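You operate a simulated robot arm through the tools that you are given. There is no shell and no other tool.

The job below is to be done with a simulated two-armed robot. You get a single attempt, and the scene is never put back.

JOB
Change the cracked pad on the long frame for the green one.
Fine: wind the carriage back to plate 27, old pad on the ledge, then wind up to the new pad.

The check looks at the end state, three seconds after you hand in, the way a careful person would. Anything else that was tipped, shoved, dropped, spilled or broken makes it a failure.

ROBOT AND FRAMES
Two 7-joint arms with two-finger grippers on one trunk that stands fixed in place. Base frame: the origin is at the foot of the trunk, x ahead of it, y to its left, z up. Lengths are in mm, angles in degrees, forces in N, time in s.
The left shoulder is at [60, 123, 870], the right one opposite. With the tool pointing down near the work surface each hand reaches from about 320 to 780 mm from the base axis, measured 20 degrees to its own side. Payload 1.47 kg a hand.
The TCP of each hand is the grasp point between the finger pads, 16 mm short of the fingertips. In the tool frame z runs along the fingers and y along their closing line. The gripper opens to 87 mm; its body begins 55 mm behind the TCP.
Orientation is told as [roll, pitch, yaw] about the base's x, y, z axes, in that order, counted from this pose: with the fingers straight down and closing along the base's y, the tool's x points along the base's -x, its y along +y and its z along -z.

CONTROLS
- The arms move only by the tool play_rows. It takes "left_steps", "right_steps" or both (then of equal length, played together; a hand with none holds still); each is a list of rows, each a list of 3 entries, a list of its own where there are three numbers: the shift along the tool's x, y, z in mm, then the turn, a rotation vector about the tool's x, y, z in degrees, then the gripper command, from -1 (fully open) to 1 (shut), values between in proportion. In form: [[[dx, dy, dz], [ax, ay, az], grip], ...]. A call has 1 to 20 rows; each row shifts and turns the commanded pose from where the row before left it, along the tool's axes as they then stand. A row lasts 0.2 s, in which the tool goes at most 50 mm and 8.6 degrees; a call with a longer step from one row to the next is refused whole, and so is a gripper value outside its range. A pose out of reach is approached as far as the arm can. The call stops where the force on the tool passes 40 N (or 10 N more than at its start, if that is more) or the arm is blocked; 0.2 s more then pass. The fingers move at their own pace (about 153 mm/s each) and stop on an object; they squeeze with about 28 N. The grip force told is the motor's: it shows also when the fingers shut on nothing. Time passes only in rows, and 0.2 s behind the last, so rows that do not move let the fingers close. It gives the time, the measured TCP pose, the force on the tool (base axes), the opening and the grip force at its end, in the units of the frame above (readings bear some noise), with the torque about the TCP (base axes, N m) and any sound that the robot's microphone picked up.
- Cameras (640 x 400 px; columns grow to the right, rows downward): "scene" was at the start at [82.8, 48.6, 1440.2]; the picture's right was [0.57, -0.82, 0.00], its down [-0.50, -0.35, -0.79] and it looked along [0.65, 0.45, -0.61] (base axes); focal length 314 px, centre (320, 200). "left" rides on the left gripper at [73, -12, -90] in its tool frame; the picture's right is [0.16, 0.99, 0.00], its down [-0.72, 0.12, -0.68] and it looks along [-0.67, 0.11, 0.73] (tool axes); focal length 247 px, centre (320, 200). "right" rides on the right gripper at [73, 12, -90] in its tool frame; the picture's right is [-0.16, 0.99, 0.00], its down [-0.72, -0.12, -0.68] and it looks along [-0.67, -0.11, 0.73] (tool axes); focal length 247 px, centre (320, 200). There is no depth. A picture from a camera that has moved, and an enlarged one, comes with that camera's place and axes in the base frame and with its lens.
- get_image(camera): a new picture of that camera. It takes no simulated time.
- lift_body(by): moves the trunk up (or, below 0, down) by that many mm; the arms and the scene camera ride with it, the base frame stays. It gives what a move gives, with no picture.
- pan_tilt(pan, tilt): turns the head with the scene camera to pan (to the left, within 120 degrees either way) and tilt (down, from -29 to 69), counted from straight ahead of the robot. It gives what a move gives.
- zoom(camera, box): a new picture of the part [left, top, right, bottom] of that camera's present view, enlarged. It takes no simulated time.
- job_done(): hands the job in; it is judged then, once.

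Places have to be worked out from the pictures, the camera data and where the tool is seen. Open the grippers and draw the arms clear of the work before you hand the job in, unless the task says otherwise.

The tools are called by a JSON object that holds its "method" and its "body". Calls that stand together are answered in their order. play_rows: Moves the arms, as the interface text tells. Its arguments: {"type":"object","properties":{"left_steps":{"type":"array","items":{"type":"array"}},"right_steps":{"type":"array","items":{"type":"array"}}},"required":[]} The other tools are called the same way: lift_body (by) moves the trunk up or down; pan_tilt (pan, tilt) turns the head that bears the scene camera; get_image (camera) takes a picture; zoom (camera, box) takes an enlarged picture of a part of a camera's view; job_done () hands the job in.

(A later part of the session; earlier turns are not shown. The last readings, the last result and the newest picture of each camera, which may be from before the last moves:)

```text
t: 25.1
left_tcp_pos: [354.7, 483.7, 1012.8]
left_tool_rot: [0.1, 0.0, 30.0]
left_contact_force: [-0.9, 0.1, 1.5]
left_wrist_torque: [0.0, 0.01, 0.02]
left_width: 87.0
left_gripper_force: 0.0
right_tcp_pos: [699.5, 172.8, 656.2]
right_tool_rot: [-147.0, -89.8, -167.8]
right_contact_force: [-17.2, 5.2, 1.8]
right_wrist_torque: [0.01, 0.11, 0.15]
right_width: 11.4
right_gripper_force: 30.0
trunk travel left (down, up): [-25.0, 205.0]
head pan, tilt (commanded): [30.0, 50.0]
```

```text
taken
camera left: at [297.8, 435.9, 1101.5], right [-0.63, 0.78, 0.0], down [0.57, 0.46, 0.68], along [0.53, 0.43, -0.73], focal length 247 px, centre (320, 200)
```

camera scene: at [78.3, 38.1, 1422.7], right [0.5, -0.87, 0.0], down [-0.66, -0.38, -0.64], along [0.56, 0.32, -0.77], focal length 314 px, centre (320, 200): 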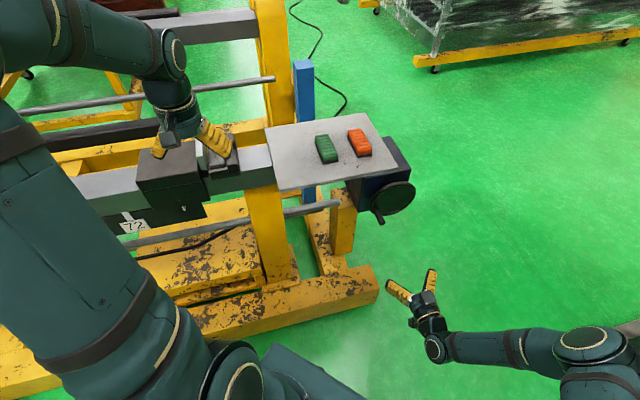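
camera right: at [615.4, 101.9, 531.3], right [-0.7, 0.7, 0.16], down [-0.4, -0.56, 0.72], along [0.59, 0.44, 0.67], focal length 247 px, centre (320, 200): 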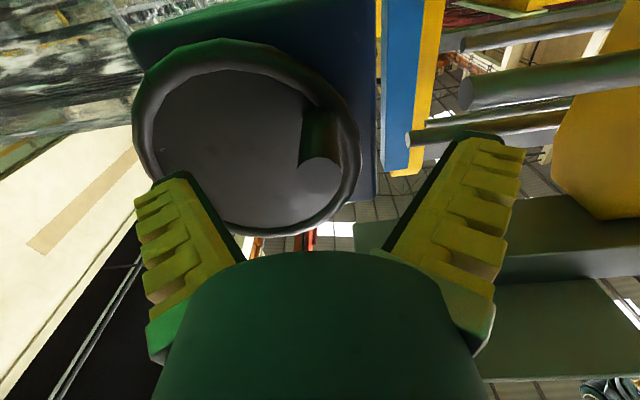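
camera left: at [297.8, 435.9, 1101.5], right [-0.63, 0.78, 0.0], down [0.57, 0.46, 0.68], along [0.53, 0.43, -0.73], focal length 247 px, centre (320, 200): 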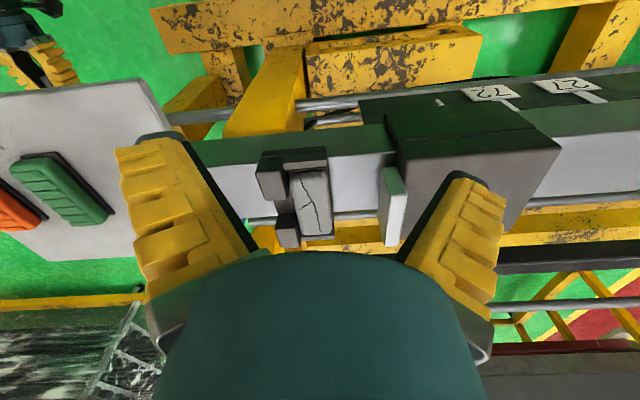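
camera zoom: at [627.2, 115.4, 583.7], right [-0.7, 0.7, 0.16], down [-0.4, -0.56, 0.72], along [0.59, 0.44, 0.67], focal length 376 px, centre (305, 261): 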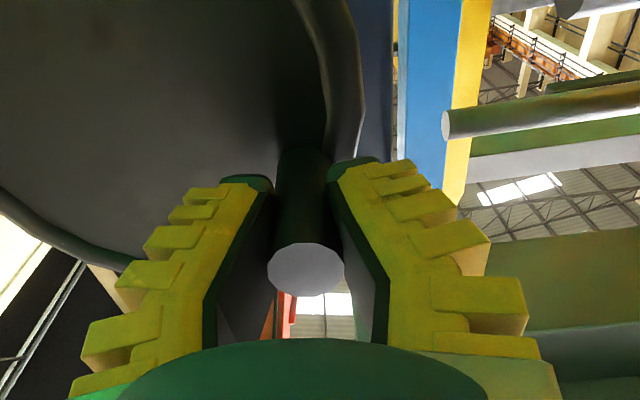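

The carriage is about 60 mm back now. There's a +16 N push along +s, so my arc is slightly too tight; I shift 1.5 mm outward to gauge the stiffness before continuing.

{"method": "play_rows", "body": {"right_steps": [[[0, 1.5, 0], [0, 0, 0], 1], [[0, 0, 0], [0, 0, 0], 1]]}}

```text
t: 25.6
left_tcp_pos: [354.0, 482.9, 1012.7]
left_tool_rot: [-0.1, 0.0, 30.1]
left_contact_force: [0.3, -0.5, 0.4]
left_wrist_torque: [-0.01, 0.02, -0.03]
left_width: 87.0
left_gripper_force: 0.0
right_tcp_pos: [700.1, 172.0, 656.6]
right_tool_rot: [-145.6, -89.9, -169.4]
right_contact_force: [-13.7, 4.7, 2.6]
right_wrist_torque: [0.23, -0.1, 0.15]
right_width: 11.7
right_gripper_force: 29.8
trunk travel left (down, up): [-25.0, 205.0]
head pan, tilt (commanded): [30.0, 50.0]
```

The stiffness looks low, and the grip width (11.7 mm on a ~24 mm knob) suggests the fingers hold the knob off-centre. I look from the scene camera to check.

{"method": "zoom", "body": {"camera": "scene", "box": [340, 140, 440, 220]}}

{"method": "zoom", "body": {"camera": "right", "box": [220, 100, 420, 260]}}

```text
5.00 times, centred on (390, 180) of scene
camera zoom: at [76.9, 38.2, 1422.8], right [0.5, -0.87, 0.0], down [-0.66, -0.38, -0.64], along [0.56, 0.32, -0.77], focal length 1569 px, centre (-30, 300)
```

zoom: 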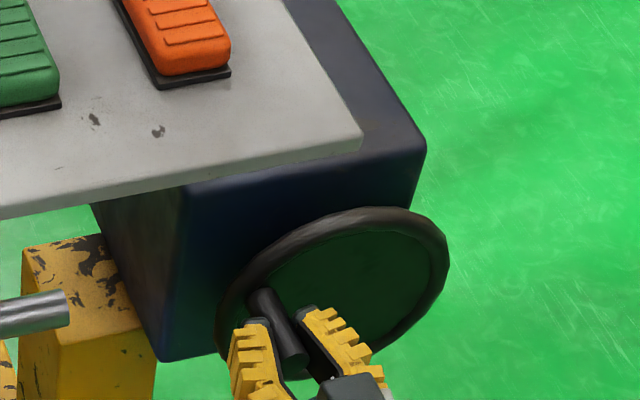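

```text
2.50 times, centred on (320, 180) of right
camera zoom: at [627.1, 115.5, 584.0], right [-0.7, 0.7, 0.16], down [-0.4, -0.56, 0.72], along [0.59, 0.44, 0.67], focal length 617 px, centre (320, 250)
```

zoom: 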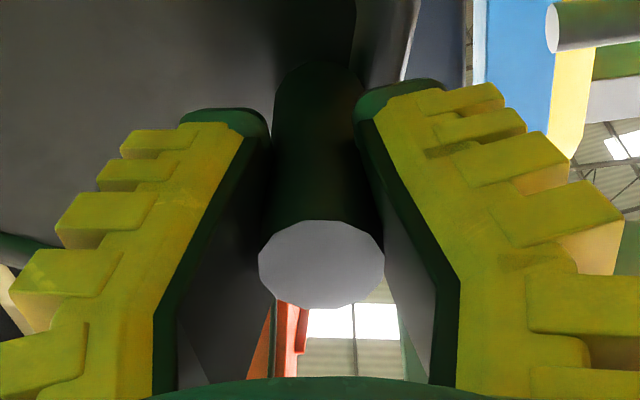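

The picture is ambiguous about the grip, so I open the fingers and look where the knob sits relative to the hand centre.

{"method": "play_rows", "body": {"right_steps": [[[0, 0, 0], [0, 0, 0], -0.2], [[0, 0, 0], [0, 0, 0], -0.2], [[0, 0, 0], [0, 0, 0], -0.2]]}}

{"method": "zoom", "body": {"camera": "right", "box": [220, 100, 420, 260]}}

{"method": "zoom", "body": {"camera": "scene", "box": [340, 140, 440, 220]}}

```text
t: 26.4
left_tcp_pos: [355.7, 483.1, 1011.2]
left_tool_rot: [0.1, 0.1, 30.0]
left_contact_force: [0.2, 0.6, -0.6]
left_wrist_torque: [0.0, 0.0, -0.02]
left_width: 86.8
left_gripper_force: 0.0
right_tcp_pos: [698.6, 172.0, 654.1]
right_tool_rot: [-145.8, -90.0, -169.4]
right_contact_force: [0.2, -0.2, -0.3]
right_wrist_torque: [0.02, 0.03, 0.0]
right_width: 57.1
right_gripper_force: 3.4
trunk travel left (down, up): [-25.0, 205.0]
head pan, tilt (commanded): [30.0, 50.0]
```

```text
2.50 times, centred on (320, 180) of right
camera zoom: at [627.5, 115.1, 583.1], right [-0.7, 0.7, 0.16], down [-0.4, -0.56, 0.72], along [0.59, 0.44, 0.67], focal length 617 px, centre (320, 250)
```

zoom: 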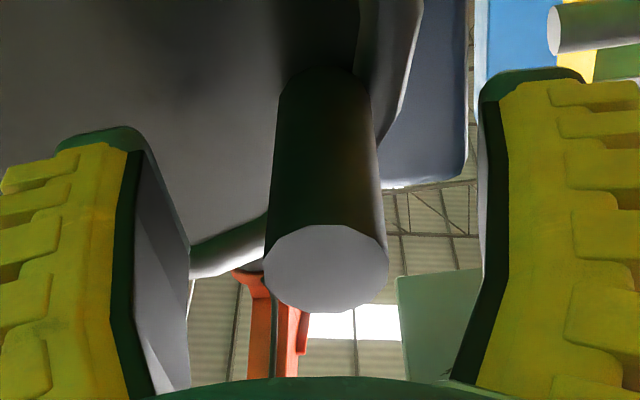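

```text
5.00 times, centred on (390, 180) of scene
camera zoom: at [78.3, 38.0, 1422.7], right [0.5, -0.87, 0.0], down [-0.66, -0.38, -0.64], along [0.56, 0.32, -0.77], focal length 1569 px, centre (-30, 300)
```

zoom: 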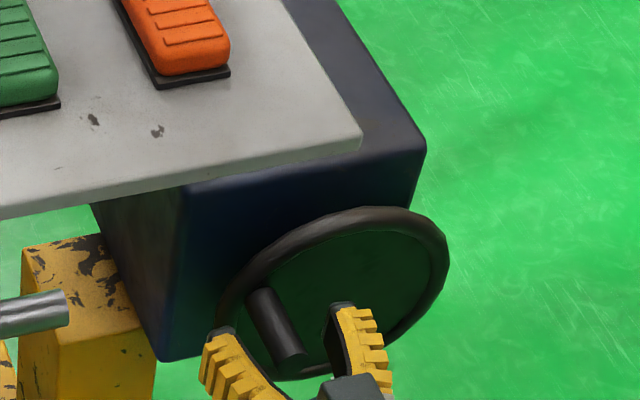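

The knob sits about 4-5 mm above the hand's centre line and is well centred sideways. I raise the hand 4.5 mm and regrip to see whether the width reading becomes sensible.

{"method": "play_rows", "body": {"right_steps": [[[-4.5, 0, 0], [0, 0, 0], -0.2], [[0, 0, 0], [0, 0, 0], 0.5], [[0, 0, 0], [0, 0, 0], 1], [[0, 0, 0], [0, 0, 0], 1], [[0, 0, 0], [0, 0, 0], 1]]}}

{"method": "zoom", "body": {"camera": "right", "box": [220, 100, 420, 260]}}

```text
t: 27.6
left_tcp_pos: [357.1, 482.5, 1011.7]
left_tool_rot: [0.0, 0.0, 30.0]
left_contact_force: [-0.4, 0.3, 0.0]
left_wrist_torque: [0.02, 0.01, -0.04]
left_width: 87.4
left_gripper_force: 0.1
right_tcp_pos: [698.2, 171.7, 658.5]
right_tool_rot: [24.9, -89.8, 20.1]
right_contact_force: [-5.2, -3.6, -1.4]
right_wrist_torque: [-0.27, 0.31, 0.02]
right_width: 16.4
right_gripper_force: 30.2
trunk travel left (down, up): [-25.0, 205.0]
head pan, tilt (commanded): [30.0, 50.0]
```

```text
2.50 times, centred on (320, 180) of right
camera zoom: at [626.3, 115.1, 586.8], right [-0.7, 0.7, 0.16], down [-0.4, -0.56, 0.72], along [0.59, 0.44, 0.67], focal length 617 px, centre (320, 250)
```

zoom: 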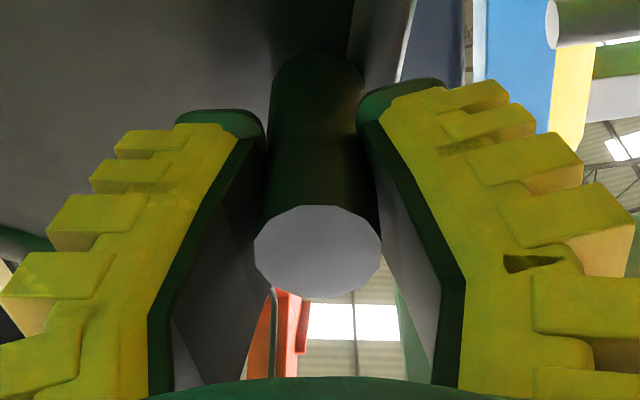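

Fresh grip reads 16.4 mm, so it was centred this time. The crank circle fits centre (s=-427, z=634), radius ~60 mm, now at 24°; carriage moves ~1 mm per degree, so about 190° remain. I continue the arc over the top.

{"method": "play_rows", "body": {"right_steps": [[[-8.9, -5.0, 0], [0, 0, 0], 1], [[-8.2, -6.6, 0], [0, 0, 0], 1], [[-6.9, -7.9, 0], [0, 0, 0], 1], [[0, 0, 0], [0, 0, 0], 1]]}}

{"method": "zoom", "body": {"camera": "right", "box": [220, 100, 420, 260]}}

```text
t: 28.6
left_tcp_pos: [356.5, 481.5, 1012.8]
left_tool_rot: [0.0, 0.0, 30.0]
left_contact_force: [-0.4, 0.0, 0.2]
left_wrist_torque: [-0.02, 0.0, 0.02]
left_width: 87.0
left_gripper_force: 0.1
right_tcp_pos: [714.1, 156.5, 681.4]
right_tool_rot: [20.5, -89.6, 24.5]
right_contact_force: [-2.2, -13.5, -18.9]
right_wrist_torque: [-0.15, 0.32, -0.02]
right_width: 11.3
right_gripper_force: 29.8
trunk travel left (down, up): [-25.0, 205.0]
head pan, tilt (commanded): [30.0, 50.0]
```

```text
2.50 times, centred on (320, 180) of right
camera zoom: at [641.3, 101.3, 609.8], right [-0.7, 0.7, 0.16], down [-0.4, -0.56, 0.73], along [0.6, 0.44, 0.67], focal length 617 px, centre (320, 250)
```

zoom: 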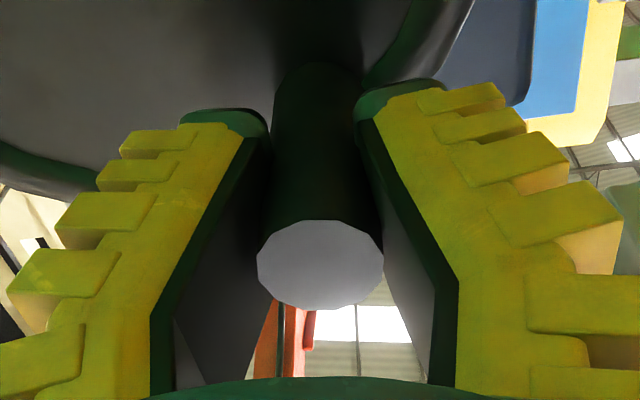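

The width dropped to 11 again with a 19 N downward force, so the knob drifts to the upper edge of the pads as my arc runs slightly inside. I'll work in short arcs with regrips; I open to see the offset.

{"method": "play_rows", "body": {"right_steps": [[[0, 0, 0], [0, 0, 0], 0.2], [[0, 0, 0], [0, 0, 0], 0.2]]}}

{"method": "zoom", "body": {"camera": "right", "box": [220, 100, 420, 260]}}

```text
t: 29.2
left_tcp_pos: [356.1, 482.0, 1011.5]
left_tool_rot: [-0.1, 0.0, 30.0]
left_contact_force: [0.5, 0.4, 0.6]
left_wrist_torque: [-0.02, -0.01, -0.02]
left_width: 87.0
left_gripper_force: 0.0
right_tcp_pos: [713.0, 158.9, 685.4]
right_tool_rot: [-163.6, -90.0, -151.4]
right_contact_force: [-0.4, 1.4, -0.7]
right_wrist_torque: [-0.03, 0.01, 0.01]
right_width: 40.6
right_gripper_force: 4.2
trunk travel left (down, up): [-25.0, 205.0]
head pan, tilt (commanded): [30.0, 50.0]
```

```text
2.50 times, centred on (320, 180) of right
camera zoom: at [641.3, 103.5, 612.9], right [-0.7, 0.7, 0.16], down [-0.4, -0.56, 0.72], along [0.59, 0.44, 0.67], focal length 617 px, centre (320, 250)
```

zoom: 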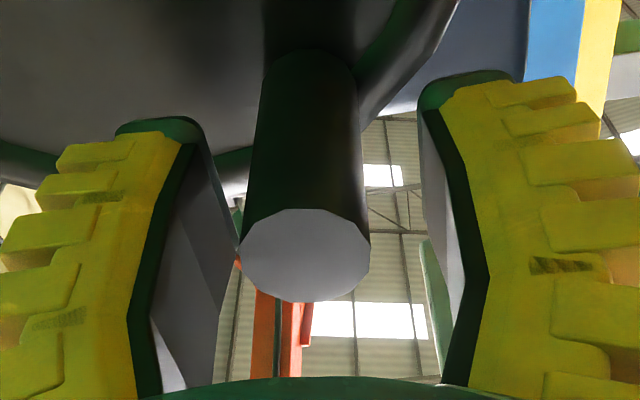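

Using the three unloaded knob positions, the circle is centre (s=-431, z=634), radius 63.6, and the knob is now at 55°. I shift 2.4 mm to centre it, regrip, and go on 40° over the top with the corrected radius.

{"method": "play_rows", "body": {"right_steps": [[[0, -2.4, 0], [0, 0, 0], 0.2], [[0, 0, 0], [0, 0, 0], 0.7], [[0, 0, 0], [0, 0, 0], 1], [[0, 0, 0], [0, 0, 0], 1], [[-5.6, -9.6, 0], [0, 0, 0], 1], [[-3.9, -10.4, 0], [0, 0, 0], 1], [[-2.0, -10.9, 0], [0, 0, 0], 1], [[0, -11.1, 0], [0, 0, 0], 1], [[0, 0, 0], [0, 0, 0], 1]]}}

{"method": "zoom", "body": {"camera": "right", "box": [220, 100, 420, 260]}}

{"method": "get_image", "body": {"camera": "left"}}

```text
t: 31.2
left_tcp_pos: [356.8, 482.2, 1009.8]
left_tool_rot: [0.0, 0.1, 30.0]
left_contact_force: [-0.1, -0.2, 0.3]
left_wrist_torque: [-0.01, 0.02, 0.03]
left_width: 87.0
left_gripper_force: 0.0
right_tcp_pos: [742.8, 124.6, 692.8]
right_tool_rot: [18.1, -89.8, 26.9]
right_contact_force: [-8.1, 5.6, -18.5]
right_wrist_torque: [0.02, 0.24, 0.06]
right_width: 7.6
right_gripper_force: 30.1
trunk travel left (down, up): [-25.0, 205.0]
head pan, tilt (commanded): [30.0, 50.0]
```

```text
2.50 times, centred on (320, 180) of right
camera zoom: at [670.9, 68.5, 621.4], right [-0.7, 0.7, 0.16], down [-0.4, -0.56, 0.73], along [0.6, 0.44, 0.67], focal length 617 px, centre (320, 250)
```

zoom: 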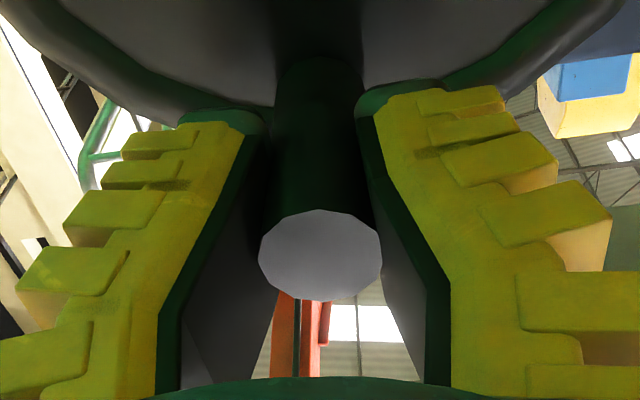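

```text
taken
camera left: at [299.9, 436.1, 1100.6], right [-0.63, 0.78, 0.0], down [0.57, 0.46, 0.68], along [0.53, 0.43, -0.73], focal length 247 px, centre (320, 200)
```

left: 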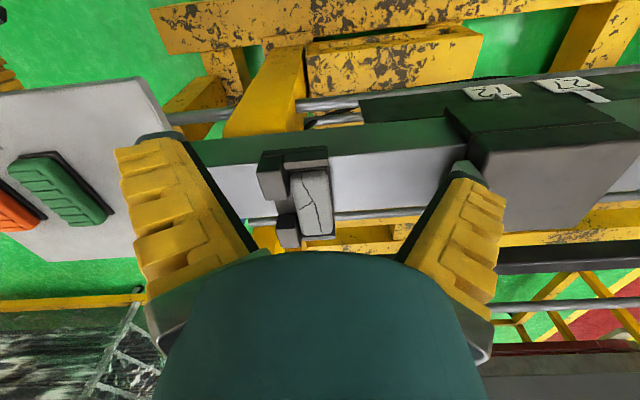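

No reach problem so far; the knob is at the top of its circle. I open to check the unloaded offset and look at where the carriage pointer is relative to the plates.

{"method": "play_rows", "body": {"right_steps": [[[0, 0, 0], [0, 0, 0], 0.2], [[0, 0, 0], [0, 0, 0], 0.2]]}}

{"method": "zoom", "body": {"camera": "right", "box": [220, 100, 420, 260]}}

{"method": "zoom", "body": {"camera": "left", "box": [400, 60, 640, 200]}}

```text
t: 31.9
left_tcp_pos: [355.2, 482.6, 1013.4]
left_tool_rot: [0.0, 0.0, 30.1]
left_contact_force: [-0.6, 0.8, 0.8]
left_wrist_torque: [0.0, 0.02, 0.04]
left_width: 87.0
left_gripper_force: 0.1
right_tcp_pos: [745.2, 124.5, 696.0]
right_tool_rot: [-161.8, -89.9, -153.2]
right_contact_force: [-1.7, 1.1, -0.2]
right_wrist_torque: [0.0, 0.03, 0.0]
right_width: 40.7
right_gripper_force: 3.8
trunk travel left (down, up): [-25.0, 205.0]
head pan, tilt (commanded): [30.0, 50.0]
```

```text
2.50 times, centred on (320, 180) of right
camera zoom: at [672.1, 68.3, 624.7], right [-0.7, 0.7, 0.16], down [-0.4, -0.56, 0.72], along [0.59, 0.44, 0.67], focal length 617 px, centre (320, 250)
```

zoom: 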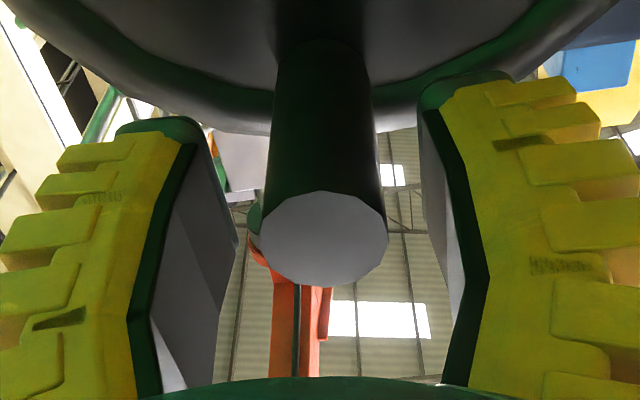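

```text
2.67 times, centred on (520, 130) of left
camera zoom: at [298.7, 435.5, 1101.4], right [-0.63, 0.78, 0.0], down [0.57, 0.46, 0.68], along [0.53, 0.43, -0.73], focal length 659 px, centre (-213, 387)
```

zoom: 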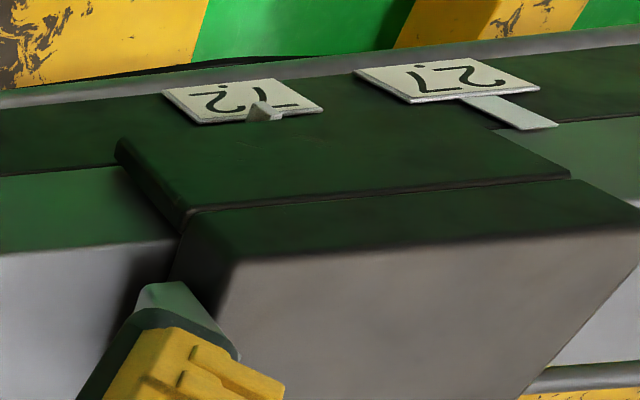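

The pointer is at about s=303 (just beside plate 72), moving ~0.98 mm per degree; plate 27 at s≈420 needs about 120° more. The knob is 3.4 mm low relative to the hand, so I recentre, regrip and continue another 40°.

{"method": "play_rows", "body": {"right_steps": [[[3.4, 0.9, 0], [0, 0, 0], 0.2], [[0, 0, 0], [0, 0, 0], 0.7], [[0, 0, 0], [0, 0, 0], 1], [[0, 0, 0], [0, 0, 0], 1], [[2.6, -9.7, 0], [0, 0, 0], 1], [[4.4, -9.5, 0], [0, 0, 0], 1], [[6.0, -8.6, 0], [0, 0, 0], 1], [[7.4, -7.4, 0], [0, 0, 0], 1], [[0, 0, 0], [0, 0, 0], 1]]}}

{"method": "zoom", "body": {"camera": "right", "box": [220, 100, 420, 260]}}

{"method": "get_image", "body": {"camera": "scene"}}

```text
t: 33.9
left_tcp_pos: [356.1, 482.6, 1013.3]
left_tool_rot: [0.1, -0.1, 30.0]
left_contact_force: [0.7, 0.1, -0.5]
left_wrist_torque: [0.01, -0.03, -0.02]
left_width: 86.8
left_gripper_force: 0.1
right_tcp_pos: [769.3, 101.3, 676.0]
right_tool_rot: [-162.3, -89.6, -153.0]
right_contact_force: [16.0, -4.1, 22.1]
right_wrist_torque: [0.49, -0.32, -0.01]
right_width: 12.2
right_gripper_force: 30.0
trunk travel left (down, up): [-25.0, 205.0]
head pan, tilt (commanded): [30.0, 50.0]
```

```text
2.50 times, centred on (320, 180) of right
camera zoom: at [698.0, 45.1, 602.6], right [-0.7, 0.7, 0.16], down [-0.41, -0.56, 0.72], along [0.59, 0.44, 0.68], focal length 617 px, centre (320, 250)
```

zoom: 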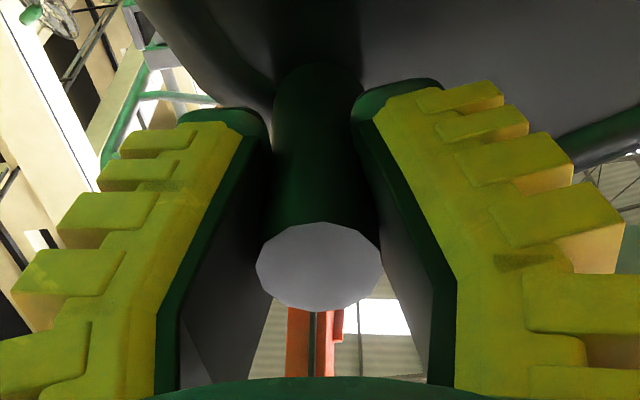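

```text
taken
camera scene: at [77.2, 37.3, 1422.9], right [0.5, -0.87, 0.0], down [-0.66, -0.38, -0.64], along [0.56, 0.32, -0.77], focal length 314 px, centre (320, 200)
```

scene: 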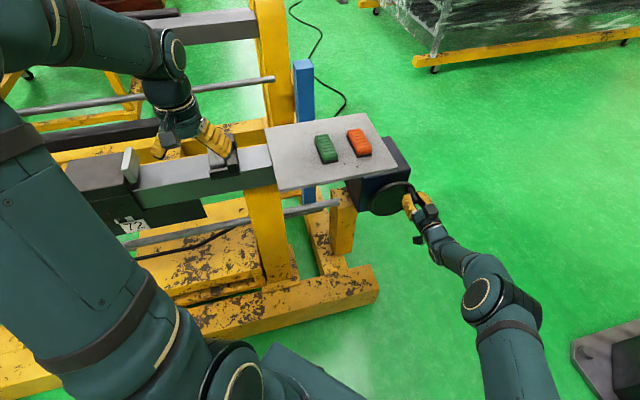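

Reach is still fine. A 25 N outward push shows the hand slightly inside the circle; I open and check the offset again, and view the pointer.

{"method": "play_rows", "body": {"right_steps": [[[0, 0, 0], [0, 0, 0], 0.2], [[0, 0, 0], [0, 0, 0], 0.2]]}}

{"method": "zoom", "body": {"camera": "right", "box": [220, 100, 420, 260]}}

{"method": "zoom", "body": {"camera": "left", "box": [400, 60, 640, 200]}}

```text
t: 34.5
left_tcp_pos: [356.5, 482.3, 1011.9]
left_tool_rot: [-0.1, 0.0, 30.1]
left_contact_force: [0.4, 0.3, -0.3]
left_wrist_torque: [0.04, 0.03, 0.04]
left_width: 87.1
left_gripper_force: 0.0
right_tcp_pos: [766.4, 102.9, 669.8]
right_tool_rot: [15.5, -89.9, 29.6]
right_contact_force: [-0.2, 1.1, 0.1]
right_wrist_torque: [-0.01, -0.01, 0.0]
right_width: 40.8
right_gripper_force: 4.6
trunk travel left (down, up): [-25.0, 205.0]
head pan, tilt (commanded): [30.0, 50.0]
```

```text
2.50 times, centred on (320, 180) of right
camera zoom: at [694.9, 46.6, 597.8], right [-0.7, 0.7, 0.16], down [-0.4, -0.56, 0.73], along [0.6, 0.44, 0.67], focal length 617 px, centre (320, 250)
```

zoom: 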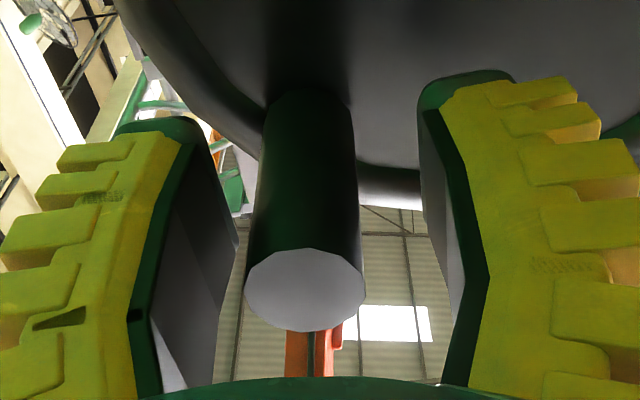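

```text
2.67 times, centred on (520, 130) of left
camera zoom: at [299.0, 435.7, 1101.1], right [-0.63, 0.78, 0.0], down [0.57, 0.46, 0.68], along [0.53, 0.43, -0.73], focal length 659 px, centre (-213, 387)
```

zoom: 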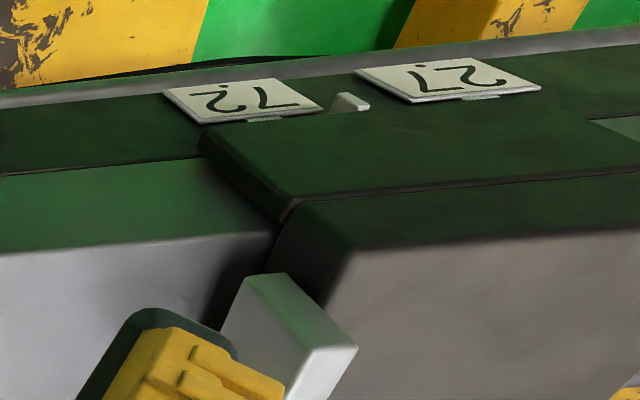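

The knob is at (s≈-473, z≈678), 135° on a circle of centre (-429,634.5), r≈61.7. Recentre, regrip, and continue to 175°.

{"method": "play_rows", "body": {"right_steps": [[[-8.3, -3.8, 0], [0, 0, 0], 0.2], [[0, 0, 0], [0, 0, 0], 0.7], [[0, 0, 0], [0, 0, 0], 1], [[0, 0, 0], [0, 0, 0], 1], [[8.0, -6.7, 0], [0, 0, 0], 1], [[9.3, -5.4, 0], [0, 0, 0], 1], [[10.1, -3.7, 0], [0, 0, 0], 1], [[10.6, -1.9, 0], [0, 0, 0], 1], [[0, 0, 0], [0, 0, 0], 1], [[0, 0, 0], [0, 0, 0], 0.2], [[0, 0, 0], [0, 0, 0], 0.2]]}}

{"method": "zoom", "body": {"camera": "right", "box": [220, 100, 420, 260]}}

{"method": "zoom", "body": {"camera": "left", "box": [400, 60, 640, 200]}}

```text
t: 36.9
left_tcp_pos: [356.4, 482.3, 1012.7]
left_tool_rot: [-0.1, 0.0, 30.0]
left_contact_force: [1.0, -0.4, 0.3]
left_wrist_torque: [0.01, 0.01, 0.02]
left_width: 87.0
left_gripper_force: 0.1
right_tcp_pos: [779.5, 87.2, 653.9]
right_tool_rot: [44.0, -90.0, 0.8]
right_contact_force: [0.4, 0.8, -0.3]
right_wrist_torque: [0.01, -0.01, 0.01]
right_width: 40.8
right_gripper_force: 3.9
right hand out of reach, approached as far as the arm can: row 8
trunk travel left (down, up): [-25.0, 205.0]
head pan, tilt (commanded): [30.0, 50.0]
```

```text
2.50 times, centred on (320, 180) of right
camera zoom: at [707.3, 31.7, 581.9], right [-0.7, 0.7, 0.16], down [-0.4, -0.56, 0.72], along [0.59, 0.44, 0.67], focal length 617 px, centre (320, 250)
```

zoom: 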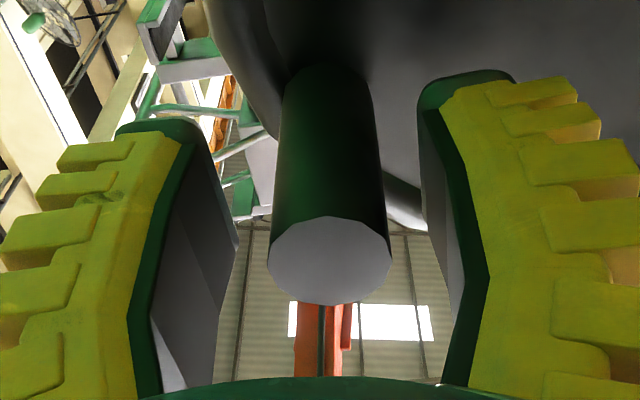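

```text
2.67 times, centred on (520, 130) of left
camera zoom: at [298.9, 435.4, 1101.3], right [-0.63, 0.78, 0.0], down [0.57, 0.46, 0.68], along [0.53, 0.43, -0.73], focal length 659 px, centre (-213, 387)
```

zoom: 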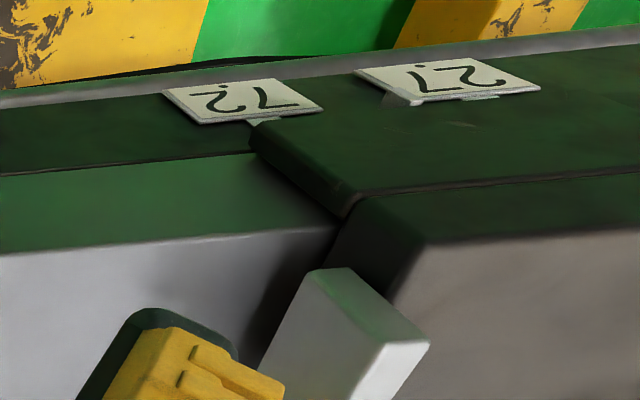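

The right hand hit its reach limit near the far side (row 8); the knob is at (s≈-488, z≈656), angle 160°, pointer at s≈361. I'll back out, lower the trunk 25 mm, and pitch the tool 20° downward, which shortens the reach needed while still closing across the knob.

{"method": "play_rows", "body": {"right_steps": [[[0, 0, -15], [0, 0, 0], -0.2], [[0, 0, -15], [0, 0, 0], -0.2], [[0, 0, -15], [0, 0, 0], -0.2], [[0, 0, -15], [0, 0, 0], -0.2]]}}

{"method": "lift_body", "body": {"by": -25}}

{"method": "play_rows", "body": {"right_steps": [[[0, 0, 0], [0, 5, 0], -0.2], [[0, 0, 0], [0, 5, 0], -0.2], [[0, 0, 0], [0, 5, 0], -0.2], [[0, 0, 0], [0, 5, 0], -0.2], [[0, 0, 0], [0, 0, 0], -0.2]]}}

{"method": "get_image", "body": {"camera": "right"}}

```text
t: 37.9
left_tcp_pos: [356.4, 482.7, 1012.1]
left_tool_rot: [0.0, 0.0, 29.9]
left_contact_force: [1.0, 0.0, -0.6]
left_wrist_torque: [0.0, 0.0, -0.02]
left_width: 86.9
left_gripper_force: 0.0
right_tcp_pos: [738.6, 44.8, 654.7]
right_tool_rot: [41.2, -90.0, 3.7]
right_contact_force: [-0.4, 0.5, -0.9]
right_wrist_torque: [0.01, 0.01, -0.01]
right_width: 57.2
right_gripper_force: 3.8
trunk travel left (down, up): [-25.0, 205.0]
head pan, tilt (commanded): [30.0, 50.0]
```

```text
t: 38.6
left_tcp_pos: [356.1, 482.5, 988.2]
left_tool_rot: [0.0, -0.1, 30.0]
left_contact_force: [-0.2, 0.1, 1.0]
left_wrist_torque: [-0.03, -0.01, 0.0]
left_width: 87.3
left_gripper_force: 0.2
right_tcp_pos: [738.2, 44.5, 629.3]
right_tool_rot: [-156.5, -90.1, -158.5]
right_contact_force: [-0.2, 0.3, 0.7]
right_wrist_torque: [0.0, -0.02, 0.02]
right_width: 57.5
right_gripper_force: 3.4
trunk travel left (down, up): [0.0, 230.0]
head pan, tilt (commanded): [30.0, 50.0]
```

```text
t: 39.8
left_tcp_pos: [356.3, 482.3, 986.5]
left_tool_rot: [-0.1, 0.0, 29.9]
left_contact_force: [-0.1, -0.6, -0.5]
left_wrist_torque: [0.04, 0.01, 0.0]
left_width: 87.3
left_gripper_force: 0.0
right_tcp_pos: [737.7, 44.2, 629.1]
right_tool_rot: [-0.1, -69.9, 45.0]
right_contact_force: [0.2, -0.2, -0.1]
right_wrist_torque: [-0.03, 0.01, 0.0]
right_width: 57.5
right_gripper_force: 3.8
trunk travel left (down, up): [0.0, 230.0]
head pan, tilt (commanded): [30.0, 50.0]
```

```text
taken
camera right: at [652.6, -25.5, 592.1], right [-0.66, 0.74, 0.15], down [-0.19, -0.36, 0.91], along [0.73, 0.57, 0.38], focal length 247 px, centre (320, 200)
```

right: 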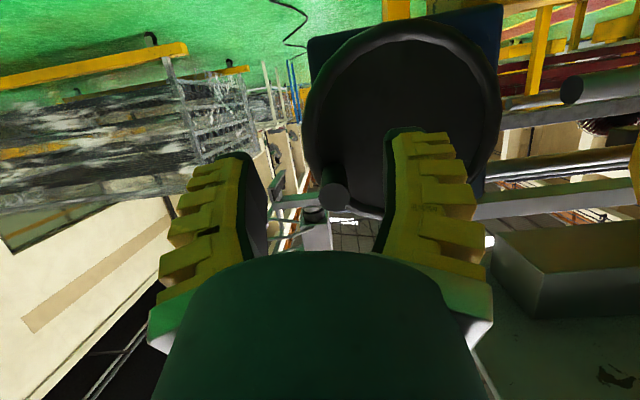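

The knob tip is at (s≈-489, z≈656.5) in this view, matching the earlier estimate. I move in (forward and up) to straddle the knob with the pitched tool and then grip.

{"method": "play_rows", "body": {"right_steps": [[[-15, 0.6, 14.5], [0, 0, 0], -0.2], [[-15, 0.6, 14.5], [0, 0, 0], -0.2], [[-14.8, 0.7, 14.4], [0, 0, 0], -0.2], [[0, 0, 0], [0, 0, 0], -0.2]]}}

{"method": "zoom", "body": {"camera": "right", "box": [220, 100, 420, 260]}}

{"method": "zoom", "body": {"camera": "scene", "box": [340, 140, 460, 240]}}

```text
t: 40.8
left_tcp_pos: [355.4, 483.1, 985.9]
left_tool_rot: [0.0, 0.0, 30.0]
left_contact_force: [-0.4, -0.8, 0.2]
left_wrist_torque: [0.05, -0.01, -0.02]
left_width: 86.9
left_gripper_force: 0.0
right_tcp_pos: [774.9, 84.5, 655.9]
right_tool_rot: [0.1, -70.0, 45.0]
right_contact_force: [0.9, -0.1, 1.0]
right_wrist_torque: [-0.03, 0.0, -0.01]
right_width: 57.3
right_gripper_force: 3.9
trunk travel left (down, up): [0.0, 230.0]
head pan, tilt (commanded): [30.0, 50.0]
```

```text
2.50 times, centred on (320, 180) of right
camera zoom: at [690.4, 15.5, 619.7], right [-0.66, 0.74, 0.15], down [-0.19, -0.36, 0.91], along [0.73, 0.57, 0.38], focal length 617 px, centre (320, 250)
```

zoom: 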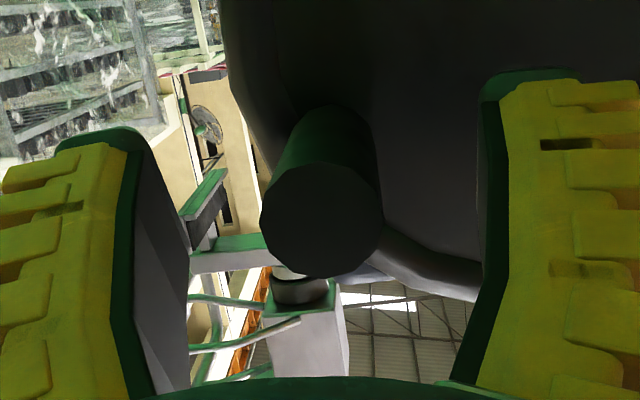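

```text
4.00 times, centred on (400, 190) of scene
camera zoom: at [78.3, 38.1, 1397.7], right [0.5, -0.87, 0.0], down [-0.66, -0.38, -0.64], along [0.56, 0.32, -0.77], focal length 1255 px, centre (0, 240)
```

zoom: 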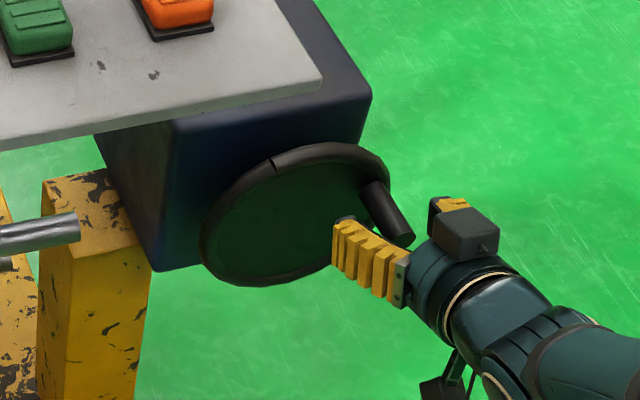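

The knob is now centred in the pitched hand. I grip and carry on down the far side from 160° to 200°.

{"method": "play_rows", "body": {"right_steps": [[[0, 0, 0], [0, 0, 0], 0.5], [[0, 0, 0], [0, 0, 0], 1], [[0, 0, 0], [0, 0, 0], 1], [[10.2, -2.95, 3.7], [0, 0, 0], 1], [[10.1, -0.95, 3.7], [0, 0, 0], 1], [[10.1, 0.95, 3.7], [0, 0, 0], 1], [[9.8, 2.8, 3.6], [0, 0, 0], 1], [[0, 0, 0], [0, 0, 0], 1]]}}

{"method": "zoom", "body": {"camera": "right", "box": [220, 100, 420, 260]}}

{"method": "zoom", "body": {"camera": "left", "box": [400, 60, 640, 200]}}

```text
t: 42.6
left_tcp_pos: [355.5, 482.4, 985.5]
left_tool_rot: [-0.1, 0.0, 30.0]
left_contact_force: [-0.1, -0.4, -0.2]
left_wrist_torque: [-0.02, 0.04, -0.02]
left_width: 87.0
left_gripper_force: 0.1
right_tcp_pos: [778.3, 84.6, 615.0]
right_tool_rot: [-0.1, -70.0, 44.9]
right_contact_force: [12.6, -6.2, 3.3]
right_wrist_torque: [0.29, -0.08, -0.04]
right_width: 11.1
right_gripper_force: 30.0
trunk travel left (down, up): [0.0, 230.0]
head pan, tilt (commanded): [30.0, 50.0]
```

```text
2.50 times, centred on (320, 180) of right
camera zoom: at [691.7, 14.9, 577.5], right [-0.66, 0.74, 0.15], down [-0.2, -0.36, 0.91], along [0.73, 0.57, 0.38], focal length 617 px, centre (320, 250)
```

zoom: 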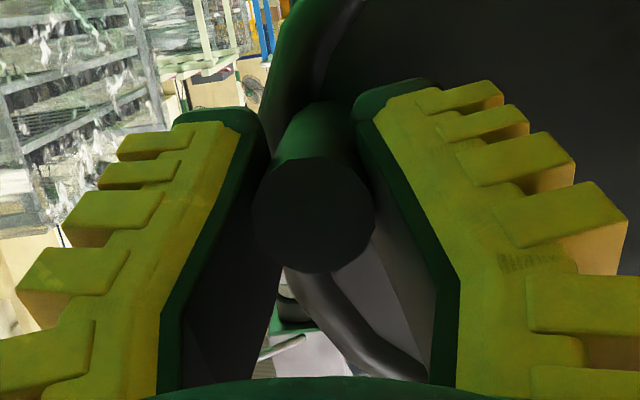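

```text
2.67 times, centred on (520, 130) of left
camera zoom: at [299.3, 435.2, 1076.3], right [-0.63, 0.78, 0.0], down [0.57, 0.46, 0.68], along [0.53, 0.43, -0.73], focal length 659 px, centre (-213, 387)
```

zoom: 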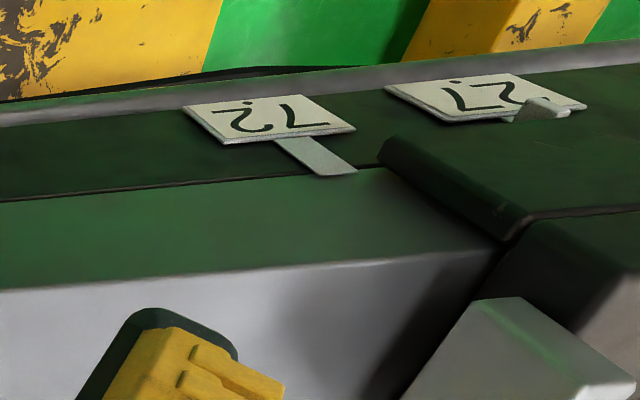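

The knob is at ~198° and the pointer at about s≈402, approaching plate 27. To judge alignment without parallax I move the left hand along the beam so its camera looks straight across at plate 27.

{"method": "play_rows", "body": {"left_steps": [[[10, 37.4, -6], [0, 0, -0.7], -1], [[10, 37.4, -6], [0, 0, -0.7], -1], [[10, 37.4, -6], [0, 0, -0.7], -1], [[10, 37.4, -6], [0, 0, -0.7], -1], [[10, 37.4, -6], [0, 0, -0.7], -1], [[10, 37.4, -6], [0, 0, -0.7], -1], [[10, 37.4, -6], [0, 0, -0.8], -1], [[10, 37.4, -6], [0, 0, -0.8], -1], [[0, 0, 0], [0, 0, 0], -1]]}}

{"method": "get_image", "body": {"camera": "left"}}

{"method": "zoom", "body": {"camera": "left", "box": [200, 40, 440, 190]}}

```text
t: 44.6
left_tcp_pos: [131.8, 689.4, 1034.1]
left_tool_rot: [0.1, 0.0, 35.9]
left_contact_force: [0.6, -0.3, 0.9]
left_wrist_torque: [0.04, -0.02, -0.01]
left_width: 87.2
left_gripper_force: 0.1
right_tcp_pos: [778.0, 85.5, 613.9]
right_tool_rot: [0.2, -69.9, 44.7]
right_contact_force: [19.1, -17.4, -3.4]
right_wrist_torque: [0.3, -0.12, -0.09]
right_width: 11.2
right_gripper_force: 29.8
trunk travel left (down, up): [0.0, 230.0]
head pan, tilt (commanded): [30.0, 50.0]
```

```text
taken
camera left: at [79.3, 637.8, 1123.2], right [-0.71, 0.71, 0.0], down [0.52, 0.52, 0.68], along [0.48, 0.48, -0.73], focal length 247 px, centre (320, 200)
```

left: 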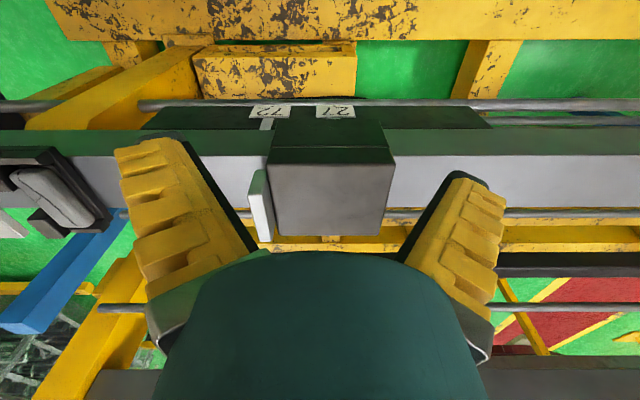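

```text
2.67 times, centred on (320, 115) of left
camera zoom: at [79.3, 637.8, 1123.2], right [-0.71, 0.71, 0.0], down [0.52, 0.52, 0.68], along [0.48, 0.48, -0.73], focal length 659 px, centre (320, 427)
```

zoom: 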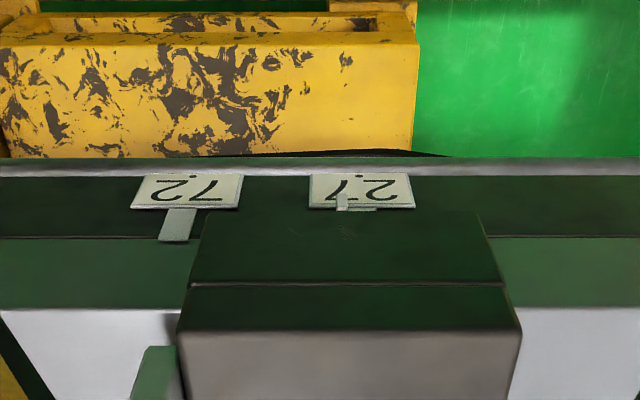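

With the perpendicular view, the pointer is at s≈406 and plate 27's centre at s≈419.5, so 13 mm more is needed. I turn the wheel another ~13°, with a small correction for the sideways load.

{"method": "play_rows", "body": {"right_steps": [[[6.3, 0.8, 2.3], [0, 0, 0], 1], [[6.0, 3.0, 2.2], [0, 0, 0], 1], [[0, 0, 0], [0, 0, 0], 1]]}}

{"method": "zoom", "body": {"camera": "left", "box": [200, 40, 440, 190]}}

{"method": "zoom", "body": {"camera": "right", "box": [220, 100, 420, 260]}}

```text
t: 45.4
left_tcp_pos: [130.8, 690.4, 1034.3]
left_tool_rot: [0.0, 0.0, 35.8]
left_contact_force: [0.0, -0.3, 0.1]
left_wrist_torque: [-0.02, 0.0, -0.01]
left_width: 86.7
left_gripper_force: 0.1
right_tcp_pos: [772.8, 89.7, 599.9]
right_tool_rot: [0.3, -70.0, 44.8]
right_contact_force: [5.9, -9.6, -4.4]
right_wrist_torque: [0.17, -0.06, -0.05]
right_width: 11.7
right_gripper_force: 29.6
trunk travel left (down, up): [0.0, 230.0]
head pan, tilt (commanded): [30.0, 50.0]
```

```text
2.67 times, centred on (320, 115) of left
camera zoom: at [78.9, 638.0, 1123.0], right [-0.71, 0.71, 0.0], down [0.52, 0.52, 0.68], along [0.48, 0.48, -0.73], focal length 659 px, centre (320, 427)
```

zoom: 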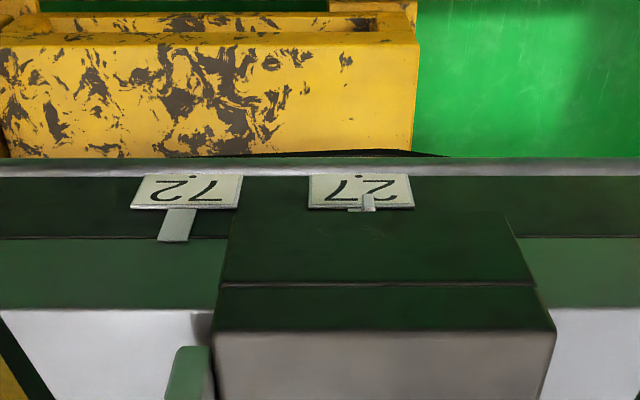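

```text
2.50 times, centred on (320, 180) of right
camera zoom: at [687.2, 19.7, 562.4], right [-0.66, 0.73, 0.15], down [-0.19, -0.36, 0.91], along [0.73, 0.58, 0.38], focal length 617 px, centre (320, 250)
```

zoom: 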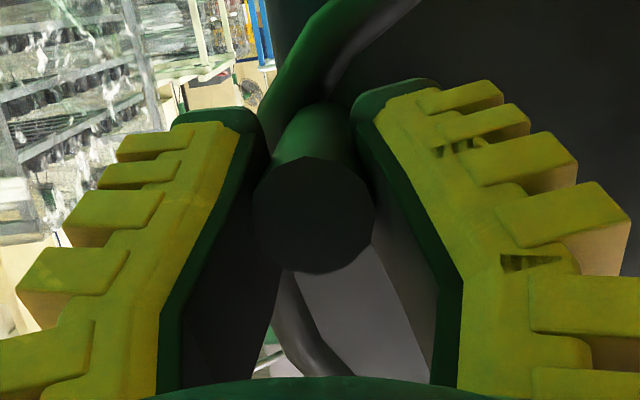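

The pointer appears over plate 27; I zoom closer to judge the alignment finely.

{"method": "zoom", "body": {"camera": "left", "box": [295, 90, 375, 140]}}

{"method": "zoom", "body": {"camera": "left", "box": [240, 90, 320, 140]}}

```text
8.00 times, centred on (335, 115) of left
camera zoom: at [78.9, 638.0, 1123.0], right [-0.71, 0.71, 0.0], down [0.52, 0.52, 0.68], along [0.48, 0.48, -0.73], focal length 1976 px, centre (200, 880)
```

zoom: 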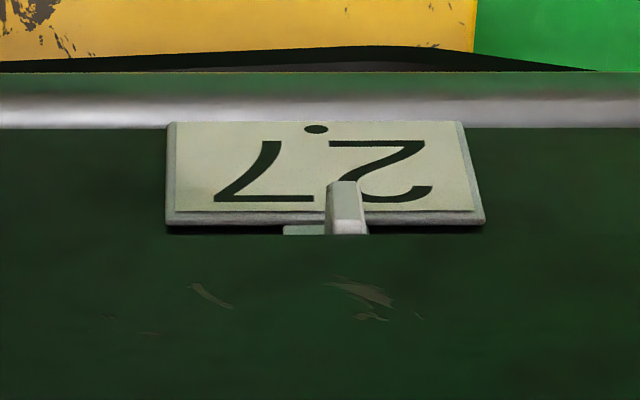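

```text
8.00 times, centred on (280, 115) of left
camera zoom: at [78.9, 638.0, 1123.0], right [-0.71, 0.71, 0.0], down [0.52, 0.52, 0.68], along [0.48, 0.48, -0.73], focal length 1976 px, centre (640, 880)
```

zoom: 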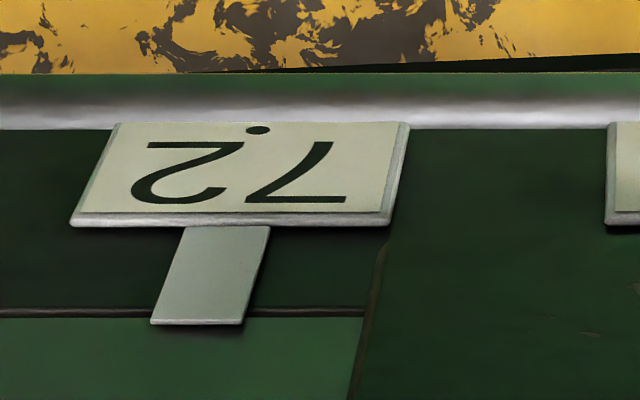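

The pointer is centred on plate 27 within about a millimetre. I release the knob and back the right hand out along its axis.

{"method": "play_rows", "body": {"right_steps": [[[0, 0, 0], [0, 0, 0], 0.2], [[0, 0, 0], [0, 0, 0], -0.2], [[0, 0, 0], [0, 0, 0], -0.2], [[0, 0, -15], [0, 0, 0], -0.2], [[0, 0, -15], [0, 0, 0], -0.2], [[0, 0, -20], [0, 0, 0], -0.2], [[0, 0, -20], [0, 0, 0], -0.2]]}}

{"method": "zoom", "body": {"camera": "left", "box": [295, 90, 375, 140]}}

{"method": "get_image", "body": {"camera": "right"}}

```text
t: 47.0
left_tcp_pos: [130.0, 690.5, 1033.1]
left_tool_rot: [0.0, 0.0, 35.8]
left_contact_force: [-0.5, -0.5, -0.6]
left_wrist_torque: [0.0, 0.01, -0.01]
left_width: 87.2
left_gripper_force: 0.1
right_tcp_pos: [729.1, 41.3, 626.6]
right_tool_rot: [-0.1, -70.0, 44.8]
right_contact_force: [-0.4, 0.2, 0.6]
right_wrist_torque: [-0.02, -0.03, 0.0]
right_width: 57.5
right_gripper_force: 3.5
trunk travel left (down, up): [0.0, 230.0]
head pan, tilt (commanded): [30.0, 50.0]
```

```text
8.00 times, centred on (335, 115) of left
camera zoom: at [78.1, 638.3, 1122.9], right [-0.71, 0.71, 0.0], down [0.52, 0.52, 0.68], along [0.48, 0.48, -0.73], focal length 1976 px, centre (200, 880)
```

zoom: 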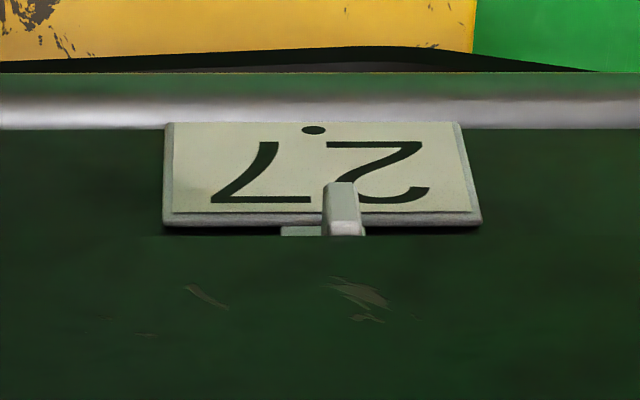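

```text
taken
camera right: at [642.8, -28.6, 588.1], right [-0.66, 0.74, 0.15], down [-0.2, -0.36, 0.91], along [0.73, 0.57, 0.38], focal length 247 px, centre (320, 200)
```

right: 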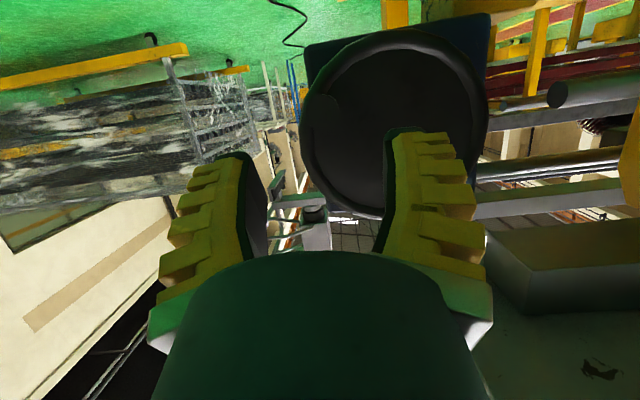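

The carriage stays at plate 27. Now I bring the left hand over the cracked pad (about (447,545)) at yaw 45 and look down at it before descending.

{"method": "play_rows", "body": {"left_steps": [[[-21.5, -37.9, 0], [0, 0, 0], -1], [[-21.5, -37.9, 0], [0, 0, 0], -1], [[-21.5, -37.9, 0], [0, 0, 0], -1], [[-21.5, -37.9, 0], [0, 0, 0], -1], [[-21.5, -37.9, 0], [0, 0, 0], -1], [[-21.5, -37.9, 0], [0, 0, 0], -1], [[-21.5, -37.9, 0], [0, 0, 0], -1], [[-21.5, -37.9, 0], [0, 0, 0], -1], [[0, 0, 0], [0, 0, -4.6], -1], [[0, 0, 0], [0, 0, -4.6], -1], [[0, 0, 0], [0, 0, 0], -1]]}}

{"method": "get_image", "body": {"camera": "left"}}

{"method": "zoom", "body": {"camera": "left", "box": [220, 20, 420, 170]}}

```text
t: 49.4
left_tcp_pos: [444.8, 547.2, 1036.4]
left_tool_rot: [0.0, 0.0, 45.1]
left_contact_force: [0.9, -0.8, 0.1]
left_wrist_torque: [0.03, -0.01, -0.01]
left_width: 87.4
left_gripper_force: 0.0
right_tcp_pos: [728.9, 42.3, 624.6]
right_tool_rot: [0.0, -70.0, 45.0]
right_contact_force: [0.6, 0.3, -0.8]
right_wrist_torque: [0.0, 0.04, 0.02]
right_width: 57.3
right_gripper_force: 4.2
trunk travel left (down, up): [0.0, 230.0]
head pan, tilt (commanded): [30.0, 50.0]
```

```text
taken
camera left: at [402.0, 486.3, 1125.0], right [-0.81, 0.59, 0.0], down [0.43, 0.59, 0.68], along [0.4, 0.55, -0.73], focal length 247 px, centre (320, 200)
```

left: 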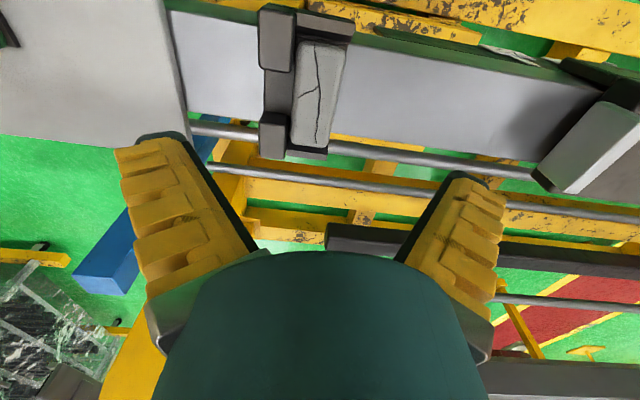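

```text
2.67 times, centred on (320, 95) of left
camera zoom: at [402.0, 486.3, 1125.0], right [-0.81, 0.59, 0.0], down [0.43, 0.59, 0.68], along [0.4, 0.55, -0.73], focal length 659 px, centre (320, 480)
```

zoom: 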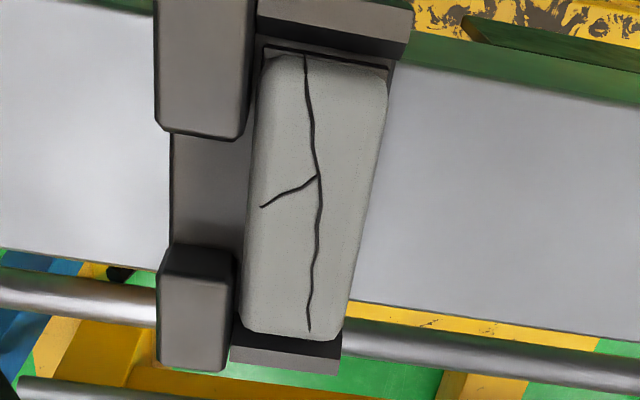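

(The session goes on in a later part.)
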